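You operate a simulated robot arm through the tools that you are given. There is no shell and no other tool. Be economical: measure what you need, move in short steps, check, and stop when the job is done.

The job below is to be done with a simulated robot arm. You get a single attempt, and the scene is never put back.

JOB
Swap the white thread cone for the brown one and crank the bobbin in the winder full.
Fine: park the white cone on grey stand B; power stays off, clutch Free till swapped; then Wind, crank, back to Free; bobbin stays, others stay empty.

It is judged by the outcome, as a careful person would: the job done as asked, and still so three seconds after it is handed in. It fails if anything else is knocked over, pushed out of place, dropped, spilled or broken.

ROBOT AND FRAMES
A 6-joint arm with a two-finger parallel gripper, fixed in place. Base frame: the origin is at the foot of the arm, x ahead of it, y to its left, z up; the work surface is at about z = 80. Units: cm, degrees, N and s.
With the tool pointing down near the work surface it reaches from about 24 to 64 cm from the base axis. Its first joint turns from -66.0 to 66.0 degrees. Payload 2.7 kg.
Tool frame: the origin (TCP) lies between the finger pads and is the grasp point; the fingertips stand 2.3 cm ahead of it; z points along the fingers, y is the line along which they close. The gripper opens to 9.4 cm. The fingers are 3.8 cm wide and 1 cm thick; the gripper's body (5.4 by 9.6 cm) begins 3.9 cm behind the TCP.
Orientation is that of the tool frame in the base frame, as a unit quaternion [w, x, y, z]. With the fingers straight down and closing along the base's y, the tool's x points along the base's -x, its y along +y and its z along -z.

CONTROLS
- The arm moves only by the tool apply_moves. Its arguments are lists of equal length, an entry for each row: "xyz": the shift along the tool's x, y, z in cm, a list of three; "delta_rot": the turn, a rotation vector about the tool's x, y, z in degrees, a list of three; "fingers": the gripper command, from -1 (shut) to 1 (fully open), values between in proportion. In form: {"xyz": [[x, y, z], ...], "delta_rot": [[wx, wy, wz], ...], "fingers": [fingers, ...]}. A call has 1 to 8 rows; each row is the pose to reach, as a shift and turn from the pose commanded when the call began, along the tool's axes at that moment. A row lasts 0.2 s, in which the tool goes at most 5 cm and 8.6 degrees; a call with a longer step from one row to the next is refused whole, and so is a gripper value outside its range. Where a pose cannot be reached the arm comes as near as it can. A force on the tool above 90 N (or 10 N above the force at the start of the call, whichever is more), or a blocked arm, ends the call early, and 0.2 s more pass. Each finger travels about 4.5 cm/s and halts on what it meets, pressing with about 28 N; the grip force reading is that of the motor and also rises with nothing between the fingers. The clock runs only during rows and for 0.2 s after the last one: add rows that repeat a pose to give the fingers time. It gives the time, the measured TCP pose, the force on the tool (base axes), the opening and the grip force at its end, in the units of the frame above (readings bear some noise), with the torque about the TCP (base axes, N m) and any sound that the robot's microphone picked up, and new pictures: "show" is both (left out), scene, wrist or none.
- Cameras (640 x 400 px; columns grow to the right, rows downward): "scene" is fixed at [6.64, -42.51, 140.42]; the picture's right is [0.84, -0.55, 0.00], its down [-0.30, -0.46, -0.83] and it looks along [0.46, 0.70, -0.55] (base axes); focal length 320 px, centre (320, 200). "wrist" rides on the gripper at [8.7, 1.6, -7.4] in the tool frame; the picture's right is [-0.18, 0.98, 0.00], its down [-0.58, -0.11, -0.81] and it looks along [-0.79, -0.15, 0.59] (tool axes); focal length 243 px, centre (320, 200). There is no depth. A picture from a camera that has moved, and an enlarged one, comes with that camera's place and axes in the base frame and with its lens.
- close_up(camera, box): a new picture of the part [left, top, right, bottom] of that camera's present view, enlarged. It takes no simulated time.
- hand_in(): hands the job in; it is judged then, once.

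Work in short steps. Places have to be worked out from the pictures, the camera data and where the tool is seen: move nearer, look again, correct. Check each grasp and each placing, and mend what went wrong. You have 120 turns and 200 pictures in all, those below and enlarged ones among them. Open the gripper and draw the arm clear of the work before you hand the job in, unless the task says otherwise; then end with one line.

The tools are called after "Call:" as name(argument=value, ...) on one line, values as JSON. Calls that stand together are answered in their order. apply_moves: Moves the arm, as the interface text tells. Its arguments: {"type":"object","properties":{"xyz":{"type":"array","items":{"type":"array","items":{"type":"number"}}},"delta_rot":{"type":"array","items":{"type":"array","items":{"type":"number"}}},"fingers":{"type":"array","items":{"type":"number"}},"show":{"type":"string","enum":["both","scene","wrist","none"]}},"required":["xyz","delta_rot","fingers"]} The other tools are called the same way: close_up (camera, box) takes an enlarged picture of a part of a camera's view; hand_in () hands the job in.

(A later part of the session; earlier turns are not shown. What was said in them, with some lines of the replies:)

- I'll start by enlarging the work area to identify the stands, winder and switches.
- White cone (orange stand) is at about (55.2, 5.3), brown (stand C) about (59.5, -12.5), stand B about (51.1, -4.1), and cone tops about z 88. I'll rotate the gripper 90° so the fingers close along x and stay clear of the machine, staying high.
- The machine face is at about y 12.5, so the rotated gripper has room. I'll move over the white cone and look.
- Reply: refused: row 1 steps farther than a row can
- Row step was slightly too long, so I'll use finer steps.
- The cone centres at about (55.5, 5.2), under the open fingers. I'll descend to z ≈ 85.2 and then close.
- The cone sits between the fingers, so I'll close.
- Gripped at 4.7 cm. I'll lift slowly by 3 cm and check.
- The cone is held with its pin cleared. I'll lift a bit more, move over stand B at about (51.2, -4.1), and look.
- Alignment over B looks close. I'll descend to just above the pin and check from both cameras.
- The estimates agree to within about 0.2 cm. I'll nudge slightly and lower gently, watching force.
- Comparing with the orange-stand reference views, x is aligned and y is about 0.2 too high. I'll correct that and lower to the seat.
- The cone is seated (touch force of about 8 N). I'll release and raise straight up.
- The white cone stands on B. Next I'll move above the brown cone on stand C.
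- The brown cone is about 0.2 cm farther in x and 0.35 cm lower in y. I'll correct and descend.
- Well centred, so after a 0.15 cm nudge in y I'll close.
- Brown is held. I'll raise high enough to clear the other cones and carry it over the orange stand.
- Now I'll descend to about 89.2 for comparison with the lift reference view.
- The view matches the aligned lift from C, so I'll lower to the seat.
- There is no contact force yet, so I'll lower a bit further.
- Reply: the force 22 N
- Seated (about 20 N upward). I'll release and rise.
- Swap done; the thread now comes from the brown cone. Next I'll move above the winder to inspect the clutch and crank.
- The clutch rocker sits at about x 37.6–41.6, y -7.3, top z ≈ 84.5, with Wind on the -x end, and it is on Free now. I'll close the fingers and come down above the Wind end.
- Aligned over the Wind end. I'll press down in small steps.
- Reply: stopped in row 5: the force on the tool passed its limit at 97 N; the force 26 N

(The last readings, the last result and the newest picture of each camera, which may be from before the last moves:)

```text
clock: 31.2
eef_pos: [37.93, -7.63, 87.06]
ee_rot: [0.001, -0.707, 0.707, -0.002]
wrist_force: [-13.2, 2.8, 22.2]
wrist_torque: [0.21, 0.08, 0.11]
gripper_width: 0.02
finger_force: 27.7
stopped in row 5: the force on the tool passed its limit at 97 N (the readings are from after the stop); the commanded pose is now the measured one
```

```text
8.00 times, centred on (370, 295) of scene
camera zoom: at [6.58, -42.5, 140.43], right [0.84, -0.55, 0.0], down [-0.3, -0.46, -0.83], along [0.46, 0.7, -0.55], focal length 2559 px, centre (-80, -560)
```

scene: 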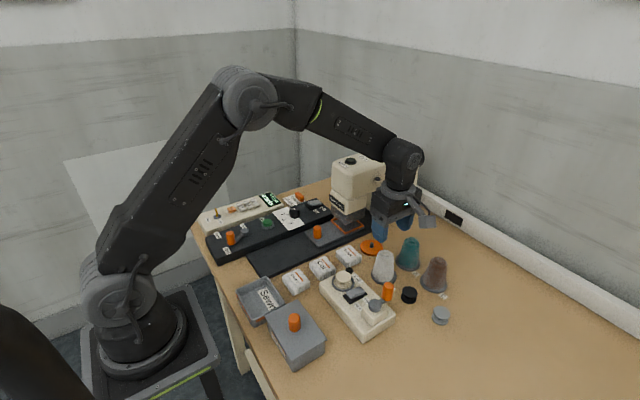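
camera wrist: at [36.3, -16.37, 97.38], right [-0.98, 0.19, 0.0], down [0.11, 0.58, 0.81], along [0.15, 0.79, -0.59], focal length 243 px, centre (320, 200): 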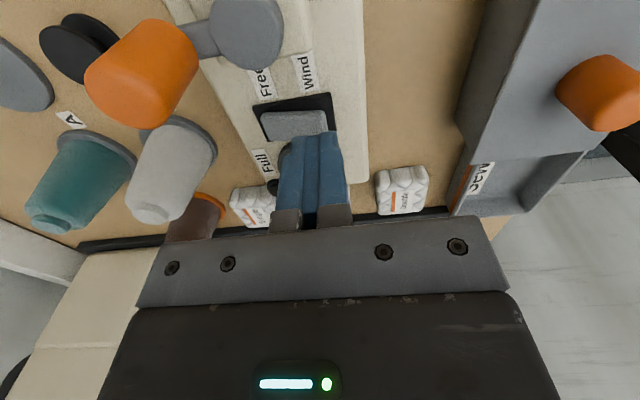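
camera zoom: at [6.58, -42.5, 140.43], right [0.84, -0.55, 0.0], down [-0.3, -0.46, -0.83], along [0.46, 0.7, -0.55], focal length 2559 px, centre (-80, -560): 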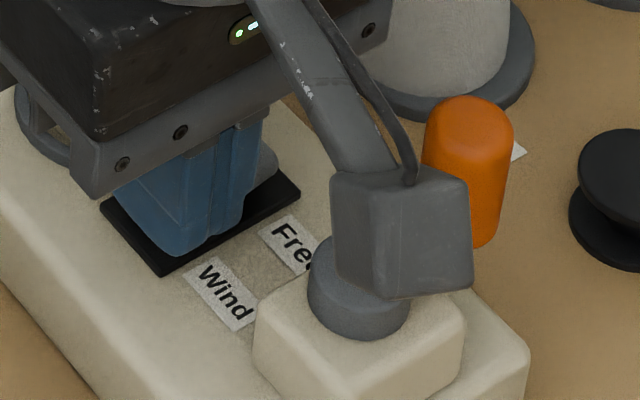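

It hit firm resistance at tip z of about 84.8. I'll raise and inspect the rocker.

Call:
apply_moves(xyz=[[0, 0, -2], [0, 0, -5], [3, -2, -9], [5, -2, -12], [5, -2, -12]], delta_rot=[[0, 0, 0], [0, 0, 0], [0, 0, 0], [0, 0, 0], [0, 0, 0]], fingers=[-1, -1, -1, -1, -1], show="none")

Call:
close_up(camera="scene", box=[325, 265, 405, 325])

Call:
close_up(camera="wrist", box=[200, 0, 440, 150])

```text
refused: row 3 steps farther than a row can; nothing moved
```

```text
6.67 times, centred on (365, 295) of scene
camera zoom: at [6.58, -42.5, 140.43], right [0.84, -0.55, 0.0], down [-0.3, -0.46, -0.83], along [0.46, 0.7, -0.55], focal length 2133 px, centre (20, -433)
```

zoom: 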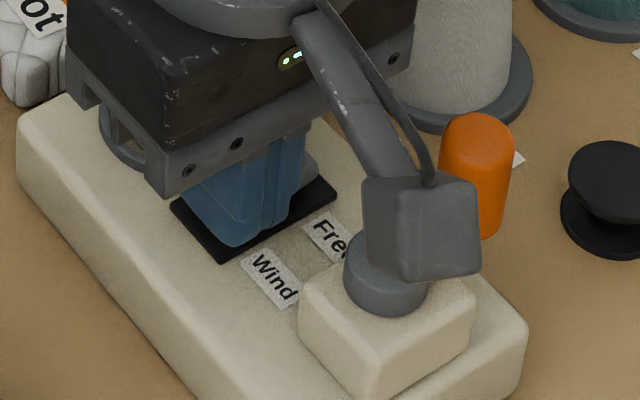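

```text
2.67 times, centred on (320, 75) of wrist
camera zoom: at [36.34, -16.37, 94.53], right [-0.98, 0.18, 0.0], down [0.11, 0.58, 0.81], along [0.15, 0.79, -0.59], focal length 647 px, centre (320, 533)
```

zoom: 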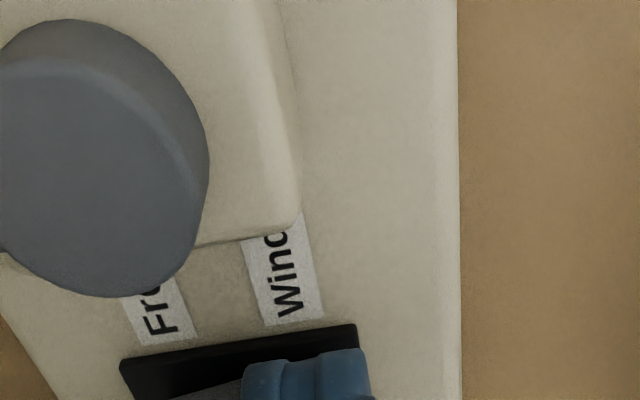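

I'll raise with smaller steps.

Call:
apply_moves(xyz=[[0, 0, -2], [0, 0, -5], [1.5, -0.5, -9], [3, -1, -12], [5, -2, -15], [5, -2, -15]], delta_rot=[[0, 0, 0], [0, 0, 0], [0, 0, 0], [0, 0, 0], [0, 0, 0], [0, 0, 0]], fingers=[-1, -1, -1, -1, -1, -1], show="none")

Call:
close_up(camera="scene", box=[325, 265, 405, 325])

Call:
close_up(camera="wrist", box=[200, 0, 440, 150])

```text
clock: 32.6
eef_pos: [39.85, -12.68, 102.0]
ee_rot: [0.001, -0.706, 0.708, -0.002]
wrist_force: [-0.1, 0.1, -0.3]
wrist_torque: [-0.02, -0.01, 0.0]
gripper_width: 0.02
finger_force: 28.1
```

```text
6.67 times, centred on (365, 295) of scene
camera zoom: at [6.64, -42.51, 140.42], right [0.84, -0.55, 0.0], down [-0.3, -0.46, -0.83], along [0.46, 0.7, -0.55], focal length 2133 px, centre (20, -433)
```

zoom: 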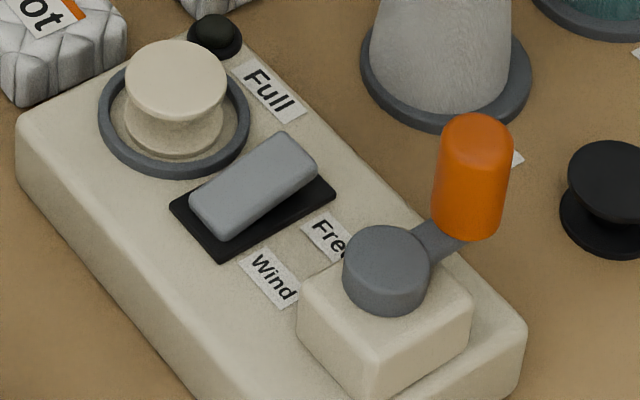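

```text
2.67 times, centred on (320, 75) of wrist
camera zoom: at [38.26, -21.37, 109.53], right [-0.98, 0.19, 0.0], down [0.11, 0.58, 0.81], along [0.15, 0.79, -0.59], focal length 647 px, centre (320, 533)
```

zoom: 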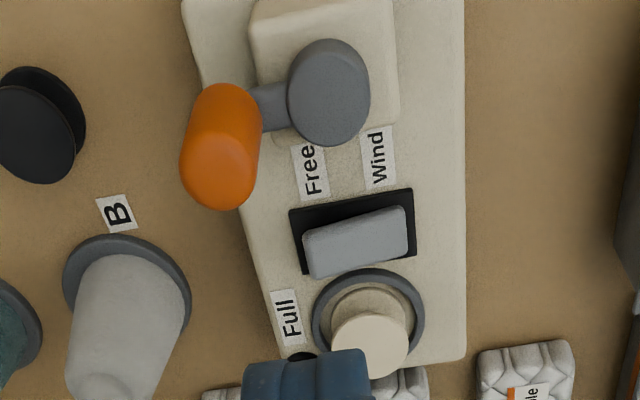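

The rocker is tipped to Wind. The crank knob is at about (43, -12.9) with top z 90.4, and the hub at about (39.4, -13.4). I'll position open fingers above the knob.

Call:
apply_moves(xyz=[[0, -1.5, 0], [0.2, -3.1, 2], [0.2, -3.1, 5], [0.2, -3.1, 5], [0.2, -3.1, 5]], delta_rot=[[0, 0, 0], [0, 0, 0], [0, 0, 0], [0, 0, 0], [0, 0, 0]], fingers=[0, 0, 0, 0, 0], show="wrist")

Call:
close_up(camera="scene", box=[335, 240, 435, 340])

```text
clock: 33.8
eef_pos: [43.06, -12.85, 97.09]
ee_rot: [0.001, -0.707, 0.708, -0.002]
wrist_force: [0.2, 0.3, 0.0]
wrist_torque: [0.01, 0.0, 0.04]
gripper_width: 4.7
finger_force: 0.0
camera wrist: at [41.44, -21.53, 104.52], right [-0.98, 0.19, 0.0], down [0.11, 0.58, 0.81], along [0.15, 0.79, -0.59], focal length 243 px, centre (320, 200)
```

wrist: 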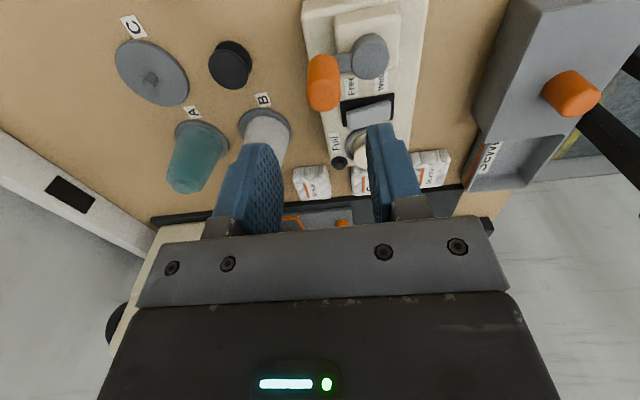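

```text
4.00 times, centred on (385, 290) of scene
camera zoom: at [6.64, -42.51, 140.42], right [0.84, -0.55, 0.0], down [-0.3, -0.46, -0.83], along [0.46, 0.7, -0.55], focal length 1280 px, centre (60, -160)
```

zoom: 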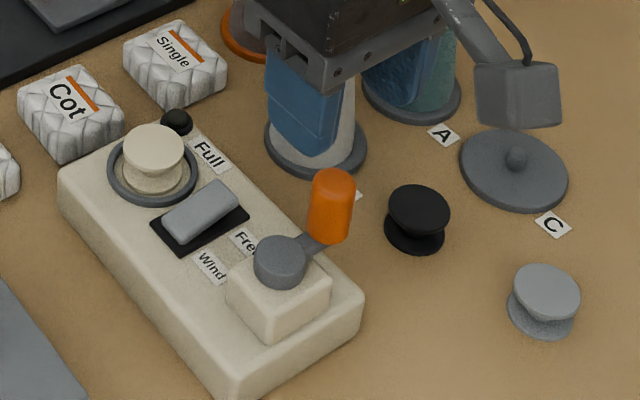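

The knob is centred between the fingers, with y about -13.1. I'll narrow the opening, descend until the tips are just above hub height, and check.

Call:
apply_moves(xyz=[[0.2, 0, 0], [0.2, 0, 2], [0.2, 0, 4], [0.2, 0, 5.5], [0.2, 0, 6.5], [0.2, 0, 6.5]], delta_rot=[[0, 0, 0], [0, 0, 0], [0, 0, 0], [0, 0, 0], [0, 0, 0], [0, 0, 0]], fingers=[-0.25, -0.25, -0.25, -0.25, -0.25, -0.25], show="wrist")

Call:
close_up(camera="scene", box=[335, 240, 435, 340])

```text
clock: 35.2
eef_pos: [43.04, -13.07, 90.46]
ee_rot: [0.002, -0.706, 0.708, -0.002]
wrist_force: [-0.5, 0.0, -0.2]
wrist_torque: [-0.01, -0.02, 0.02]
gripper_width: 3.52
finger_force: 0.1
camera wrist: at [41.48, -21.79, 97.94], right [-0.98, 0.19, 0.0], down [0.11, 0.58, 0.81], along [0.15, 0.79, -0.59], focal length 243 px, centre (320, 200)
```

wrist: 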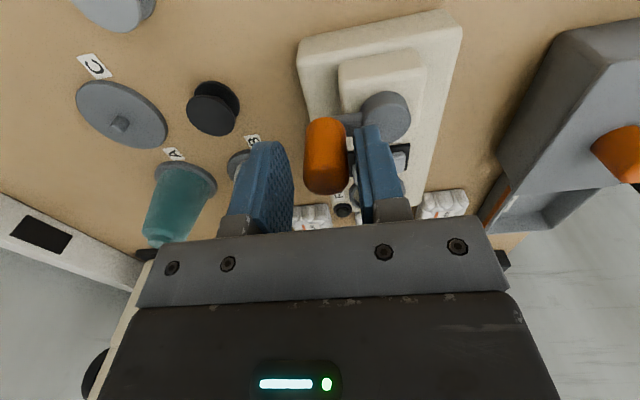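

```text
4.00 times, centred on (385, 290) of scene
camera zoom: at [6.64, -42.51, 140.42], right [0.84, -0.55, 0.0], down [-0.3, -0.46, -0.83], along [0.46, 0.7, -0.55], focal length 1280 px, centre (60, -160)
```

zoom: 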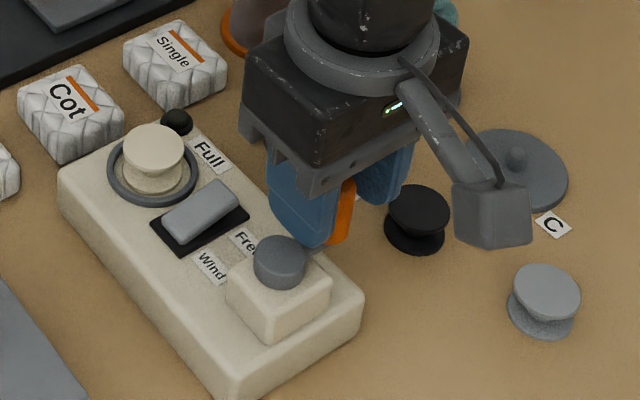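

The knob is about 0.3 cm toward the -x finger and 0.2 cm lower in y. I'll partly close while shifting, then grip.

Call:
apply_moves(xyz=[[0.1, 0.1, 0], [0.2, 0.28, 0], [0.2, 0.28, 0], [0.2, 0.28, 0], [0.2, 0.28, 0]], delta_rot=[[0, 0, 0], [0, 0, 0], [0, 0, 0], [0, 0, 0], [0, 0, 0]], fingers=[-0.42, -0.45, -0.6, -1, -1], show="wrist")

```text
clock: 36.4
eef_pos: [42.73, -13.37, 90.46]
ee_rot: [0.0, -0.707, 0.707, -0.001]
wrist_force: [-5.4, -0.5, 3.3]
wrist_torque: [0.13, 0.27, 0.01]
gripper_width: 2.12
finger_force: 45.0
camera wrist: at [41.16, -22.0, 97.96], right [-0.98, 0.19, 0.0], down [0.11, 0.58, 0.81], along [0.15, 0.79, -0.59], focal length 243 px, centre (320, 200)
```

wrist: 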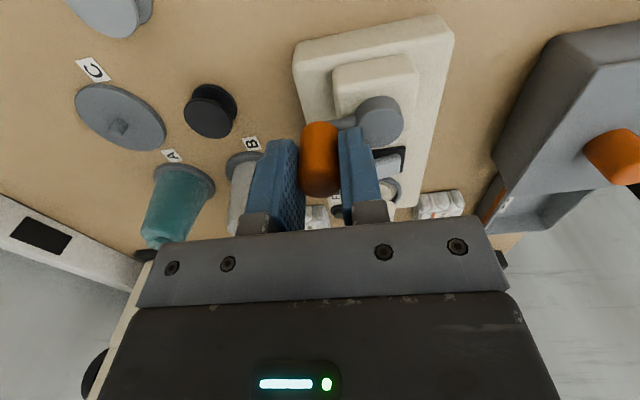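

Knob gripped at 2.1 cm. I'll try a small clockwise arc about the hub at roughly (39.45, -13.9), r 3.3, and read forces.

Call:
apply_moves(xyz=[[0.43, -0.03, 0], [0.86, -0.045, 0], [1.3, 0.03, 0], [1.73, 0.145, 0], [1.73, 0.145, 0]], delta_rot=[[0, 0, 0], [0, 0, 0], [0, 0, 0], [0, 0, 0], [0, 0, 0]], fingers=[-1, -1, -1, -1, -1], show="wrist")

Call:
close_up(camera="scene", box=[315, 250, 415, 340])

```text
clock: 37.6
eef_pos: [42.36, -14.85, 90.41]
ee_rot: [0.0, -0.707, 0.708, 0.003]
wrist_force: [-29.9, 16.8, 19.1]
wrist_torque: [0.39, 0.07, 0.02]
gripper_width: 2.13
finger_force: 45.2
camera wrist: at [40.82, -23.58, 97.93], right [-0.98, 0.19, 0.0], down [0.11, 0.58, 0.81], along [0.15, 0.79, -0.59], focal length 243 px, centre (320, 200)
```

wrist: 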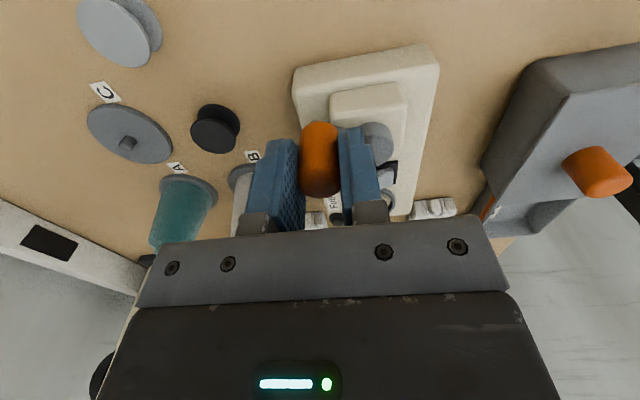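

```text
4.44 times, centred on (365, 295) of scene
camera zoom: at [6.54, -42.46, 140.44], right [0.84, -0.55, 0.0], down [-0.3, -0.46, -0.83], along [0.46, 0.7, -0.55], focal length 1422 px, centre (120, -222)
```

zoom: 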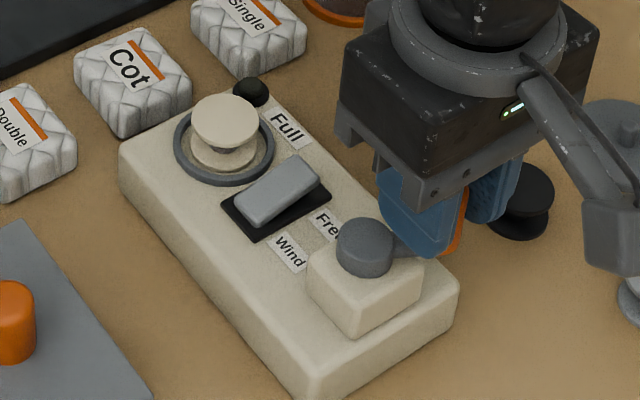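

The crank turned, and readings suggest the hub is at about (39.35, -13.35) with r ≈ 3.4. I'll continue clockwise with the corrected centre.

Call:
apply_moves(xyz=[[0.38, 0.5, 0], [0.73, 0.87, 0], [1.1, 1.33, 0], [1.4, 1.83, 0], [1.6, 2.4, 0], [1.71, 2.96, 0], [1.69, 3.55, 0], [1.6, 4.12, 0]], delta_rot=[[0, 0, 0], [0, 0, 0], [0, 0, 0], [0, 0, 0], [0, 0, 0], [0, 0, 0], [0, 0, 0], [0, 0, 0]], fingers=[-1, -1, -1, -1, -1, -1, -1, -1], show="none")

Call:
close_up(camera="scene", box=[315, 250, 415, 340])

```text
clock: 39.4
eef_pos: [38.64, -16.54, 90.35]
ee_rot: [-0.003, 0.707, -0.707, 0.003]
wrist_force: [7.8, 28.9, -9.6]
wrist_torque: [0.19, 0.39, -0.03]
gripper_width: 2.09
finger_force: 45.2
```

```text
4.44 times, centred on (365, 295) of scene
camera zoom: at [6.68, -42.44, 140.44], right [0.84, -0.55, 0.0], down [-0.3, -0.46, -0.83], along [0.46, 0.7, -0.55], focal length 1422 px, centre (120, -222)
```

zoom: 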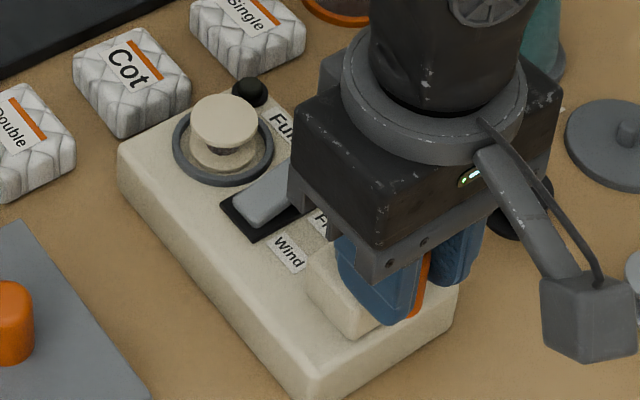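

Forces are modest; the refined centre is about (39.4, -13.3), r 3.28. Continuing the circle.

Call:
apply_moves(xyz=[[-0.79, 1.19, 0], [-1.86, 2.03, 0], [-3.19, 2.36, 0], [-4.53, 2.12, 0], [-5.66, 1.36, 0], [-6.38, 0.2, 0], [-6.57, -1.15, 0], [-6.2, -2.46, 0]], delta_rot=[[0, 0, 0], [0, 0, 0], [0, 0, 0], [0, 0, 0], [0, 0, 0], [0, 0, 0], [0, 0, 0], [0, 0, 0]], fingers=[-1, -1, -1, -1, -1, -1, -1, -1], show="wrist")

Call:
close_up(camera="scene", box=[315, 250, 415, 340])

```text
clock: 41.2
eef_pos: [40.81, -10.44, 90.42]
ee_rot: [0.001, -0.706, 0.708, -0.001]
wrist_force: [-3.3, -4.1, 3.2]
wrist_torque: [-0.61, 0.46, 0.03]
gripper_width: 2.14
finger_force: 44.6
camera wrist: at [39.35, -19.15, 97.96], right [-0.98, 0.19, 0.0], down [0.11, 0.58, 0.81], along [0.15, 0.79, -0.59], focal length 243 px, centre (320, 200)
```

wrist: 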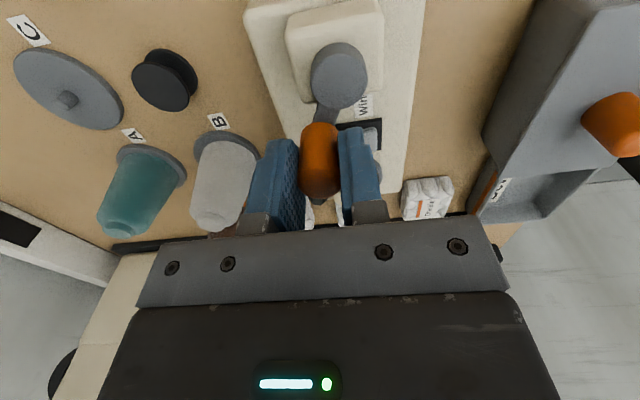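

```text
4.44 times, centred on (365, 295) of scene
camera zoom: at [6.63, -42.52, 140.42], right [0.84, -0.55, 0.0], down [-0.3, -0.46, -0.83], along [0.46, 0.7, -0.55], focal length 1422 px, centre (120, -222)
```

zoom: 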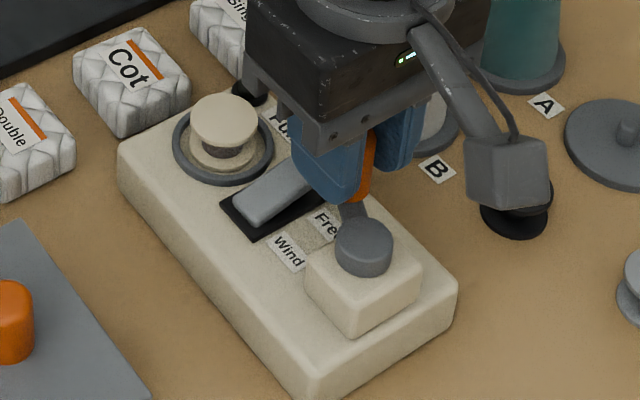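

Cranking works with low force, and brown thread is building on the core. I'll do a full turn per call now.

Call:
apply_moves(xyz=[[1.92, -1.65, 0], [4.46, -1.4, 0], [6.08, 0.57, 0], [5.84, 3.1, 0], [3.87, 4.73, 0], [1.33, 4.48, 0], [-0.29, 2.51, 0], [0, 0, 0]], delta_rot=[[0, 0, 0], [0, 0, 0], [0, 0, 0], [0, 0, 0], [0, 0, 0], [0, 0, 0], [0, 0, 0], [0, 0, 0]], fingers=[-1, -1, -1, -1, -1, -1, -1, -1], show="none")

Call:
close_up(camera="scene", box=[315, 250, 415, 340])

```text
clock: 43.0
eef_pos: [40.95, -10.48, 90.53]
ee_rot: [0.001, -0.706, 0.708, -0.003]
wrist_force: [-2.9, -3.4, 18.9]
wrist_torque: [0.96, 0.26, 0.01]
gripper_width: 2.13
finger_force: 44.7
```

```text
4.44 times, centred on (365, 295) of scene
camera zoom: at [6.61, -42.52, 140.42], right [0.84, -0.55, 0.0], down [-0.3, -0.46, -0.83], along [0.46, 0.7, -0.55], focal length 1422 px, centre (120, -222)
```

zoom: 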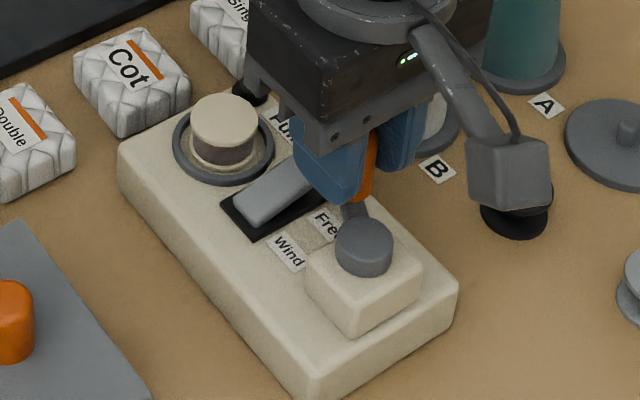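

The bobbin is nearly full already, so I'll do half a turn and check the Full indicator.

Call:
apply_moves(xyz=[[1.92, -1.65, 0], [4.46, -1.4, 0], [6.08, 0.57, 0], [5.84, 3.1, 0], [5.84, 3.1, 0]], delta_rot=[[0, 0, 0], [0, 0, 0], [0, 0, 0], [0, 0, 0], [0, 0, 0]], fingers=[-1, -1, -1, -1, -1], show="none")

Call:
close_up(camera="scene", box=[330, 260, 390, 310])

```text
clock: 44.2
eef_pos: [37.88, -16.15, 90.48]
ee_rot: [0.002, -0.707, 0.707, -0.002]
wrist_force: [3.4, 6.1, 8.3]
wrist_torque: [-0.29, 0.37, 0.01]
gripper_width: 2.13
finger_force: 45.0
```

```text
8.00 times, centred on (360, 285) of scene
camera zoom: at [6.64, -42.49, 140.43], right [0.84, -0.55, 0.0], down [-0.3, -0.46, -0.83], along [0.46, 0.7, -0.55], focal length 2559 px, centre (0, -480)
```

zoom: 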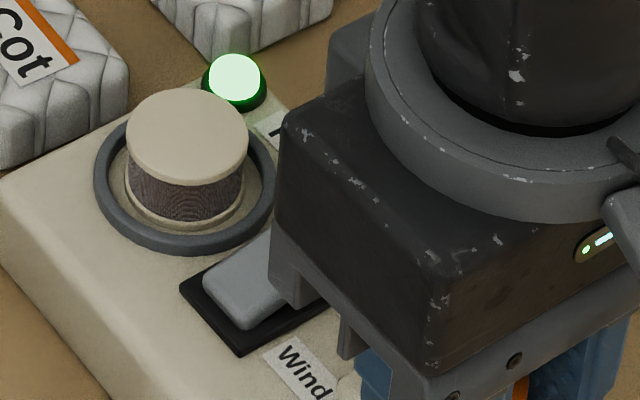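

The Full lamp is green and the bobbin is filled. I'll release the knob gently and lift away.

Call:
apply_moves(xyz=[[0, 0, 0], [0, 0, 0], [0, 0, -1.5], [0, 0, -4], [0, 0, -8], [0, 0, -8]], delta_rot=[[0, 0, 0], [0, 0, 0], [0, 0, 0], [0, 0, 0], [0, 0, 0], [0, 0, 0]], fingers=[-0.38, -0.35, -0.35, -0.35, -0.35, -0.35], show="scene")

```text
clock: 45.6
eef_pos: [37.97, -16.18, 98.46]
ee_rot: [0.001, -0.707, 0.708, -0.003]
wrist_force: [0.4, 0.9, -0.1]
wrist_torque: [0.0, -0.02, 0.0]
gripper_width: 3.09
finger_force: 0.0
```

scene: 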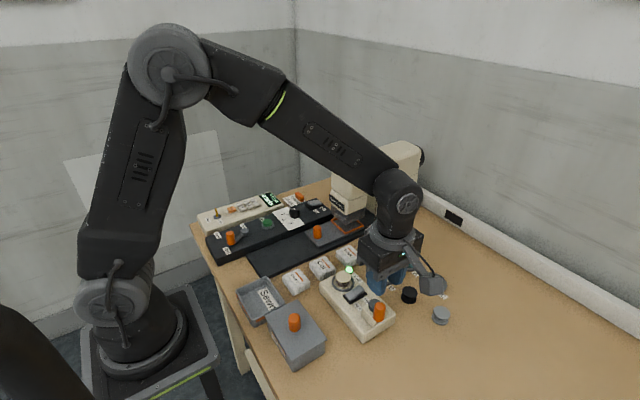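

Released cleanly. Next I'll close the fingers and position above the Free end of the rocker.

Call:
apply_moves(xyz=[[-2.8, -1.1, 0], [-5.6, -2.3, 0], [-8.48, -3.4, 0], [-8.48, -3.4, 3], [-8.48, -3.4, 6], [-8.48, -3.4, 8], [-8.48, -3.4, 8]], delta_rot=[[0, 0, 0], [0, 0, 0], [0, 0, 0], [0, 0, 0], [0, 0, 0], [0, 0, 0], [0, 0, 0]], fingers=[-1, -1, -1, -1, -1, -1, -1], show="wrist")

Call:
close_up(camera="scene", box=[325, 250, 405, 330])

```text
clock: 47.2
eef_pos: [41.42, -7.71, 90.35]
ee_rot: [0.001, -0.707, 0.707, -0.002]
wrist_force: [-0.4, 0.5, -0.2]
wrist_torque: [0.0, 0.02, 0.01]
gripper_width: 0.01
finger_force: 28.3
camera wrist: at [39.79, -16.45, 97.87], right [-0.98, 0.19, 0.0], down [0.11, 0.58, 0.81], along [0.15, 0.79, -0.59], focal length 243 px, centre (320, 200)
```

wrist: 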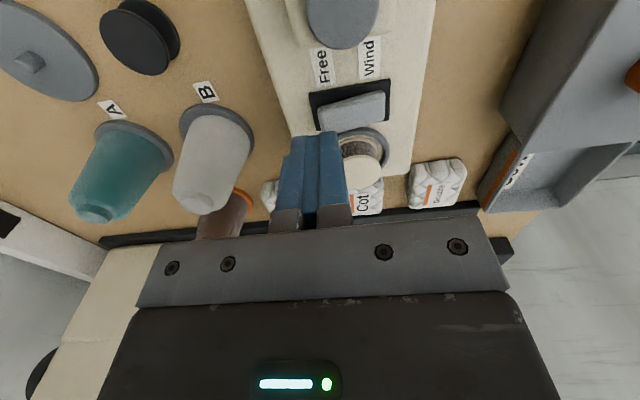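

```text
5.00 times, centred on (365, 290) of scene
camera zoom: at [6.64, -42.51, 140.42], right [0.84, -0.55, 0.0], down [-0.3, -0.46, -0.83], along [0.46, 0.7, -0.55], focal length 1600 px, centre (95, -250)
```

zoom: 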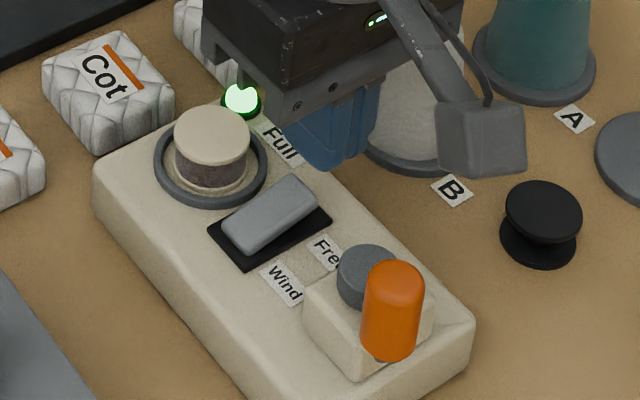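

Aligned over the Free end. I'll press gently.

Call:
apply_moves(xyz=[[0, 0, 1.2], [0, 0, 2.0], [0, 0, 2.6], [0, 0, 3.0], [0, 0, 3.3], [0, 0, 3.5]], delta_rot=[[0, 0, 0], [0, 0, 0], [0, 0, 0], [0, 0, 0], [0, 0, 0], [0, 0, 0]], fingers=[-1, -1, -1, -1, -1, -1], show="none")

```text
clock: 48.6
eef_pos: [41.33, -7.86, 87.06]
ee_rot: [0.001, -0.706, 0.708, -0.003]
wrist_force: [-3.3, 1.6, 9.7]
wrist_torque: [0.12, 0.17, -0.01]
gripper_width: 0.0
finger_force: 28.0
```

Reached the same depth as the Wind press. I'll raise and check.

Call:
apply_moves(xyz=[[0, 0, -3], [0, 0, -7], [1, 0, -11], [3, -1, -15], [4, -2, -18], [4, -2, -18]], delta_rot=[[0, 0, 0], [0, 0, 0], [0, 0, 0], [0, 0, 0], [0, 0, 0], [0, 0, 0]], fingers=[-1, -1, -1, -1, -1, -1], show="scene")

Call:
close_up(camera="scene", box=[325, 260, 405, 330])

Call:
close_up(camera="wrist", box=[200, 0, 440, 150])

```text
clock: 50.0
eef_pos: [43.13, -11.8, 105.09]
ee_rot: [0.002, -0.706, 0.708, -0.003]
wrist_force: [0.7, 0.3, -0.3]
wrist_torque: [0.02, 0.01, -0.01]
gripper_width: 0.02
finger_force: 28.3
```

scene: 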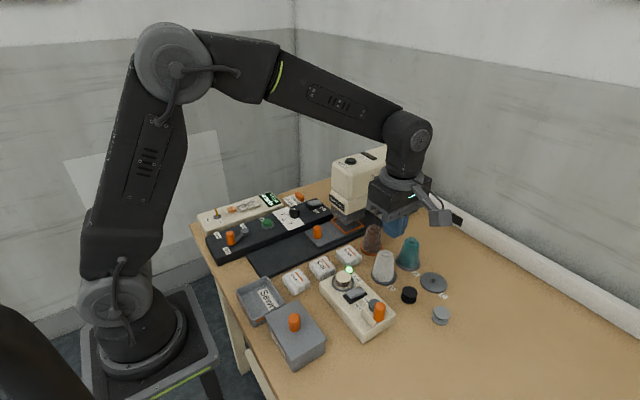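

```text
5.71 times, centred on (365, 295) of scene
camera zoom: at [6.64, -42.51, 140.42], right [0.84, -0.55, 0.0], down [-0.3, -0.46, -0.83], along [0.46, 0.7, -0.55], focal length 1828 px, centre (63, -343)
```

zoom: 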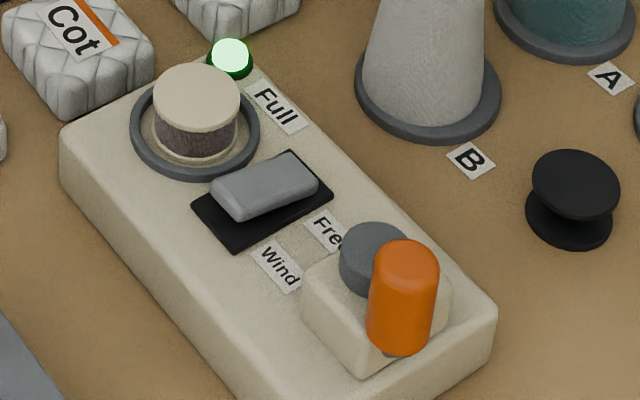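

```text
2.67 times, centred on (320, 75) of wrist
camera zoom: at [41.59, -20.46, 112.51], right [-0.98, 0.19, 0.0], down [0.11, 0.58, 0.81], along [0.15, 0.79, -0.59], focal length 647 px, centre (320, 533)
```

zoom: 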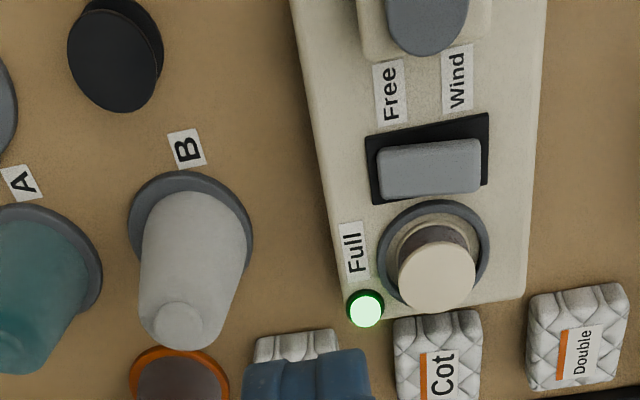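

The rocker is back on Free, the lamp is lit and everything is in place. I'll open the gripper, draw clear and take a last look.

Call:
apply_moves(xyz=[[0, 0, -4], [0, 0, -8], [0, 0, -11], [0, 0, -11]], delta_rot=[[0, 0, 0], [0, 0, 0], [0, 0, 0], [0, 0, 0]], fingers=[1, 1, 1, 1], show="none")

Call:
close_up(camera="scene", box=[190, 180, 470, 360])

```text
clock: 51.0
eef_pos: [43.13, -11.65, 115.97]
ee_rot: [0.001, -0.706, 0.708, -0.003]
wrist_force: [-0.4, -0.3, -0.3]
wrist_torque: [0.03, 0.04, -0.03]
gripper_width: 8.68
finger_force: 0.1
```

```text
2.22 times, centred on (330, 270) of scene
camera zoom: at [6.64, -42.51, 140.42], right [0.84, -0.55, 0.0], down [-0.3, -0.46, -0.83], along [0.46, 0.7, -0.55], focal length 711 px, centre (298, 44)
```

zoom: 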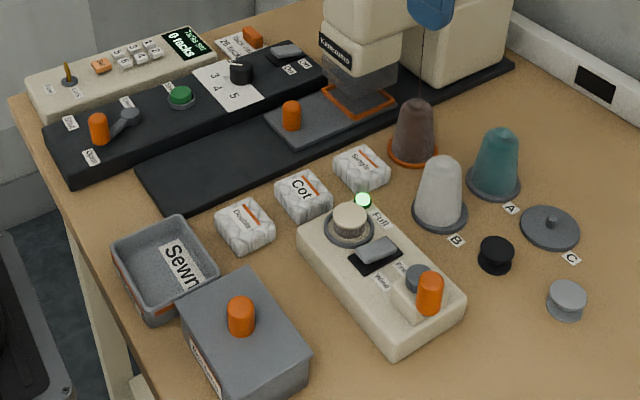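

The last picture shows everything in place and nothing disturbed, so I'm handing in.

Call:
hand_in()

```text
The job is handed in.
```

The brown cone is now on the orange stand, with its thread running to the machine, and the white cone is parked on stand B. I switched the clutch to Wind only after the swap, cranked the bobbin until the Full lamp lit, then set it back to Free. The wound bobbin is still in the winder, the other bobbins are untouched, and power stayed off.
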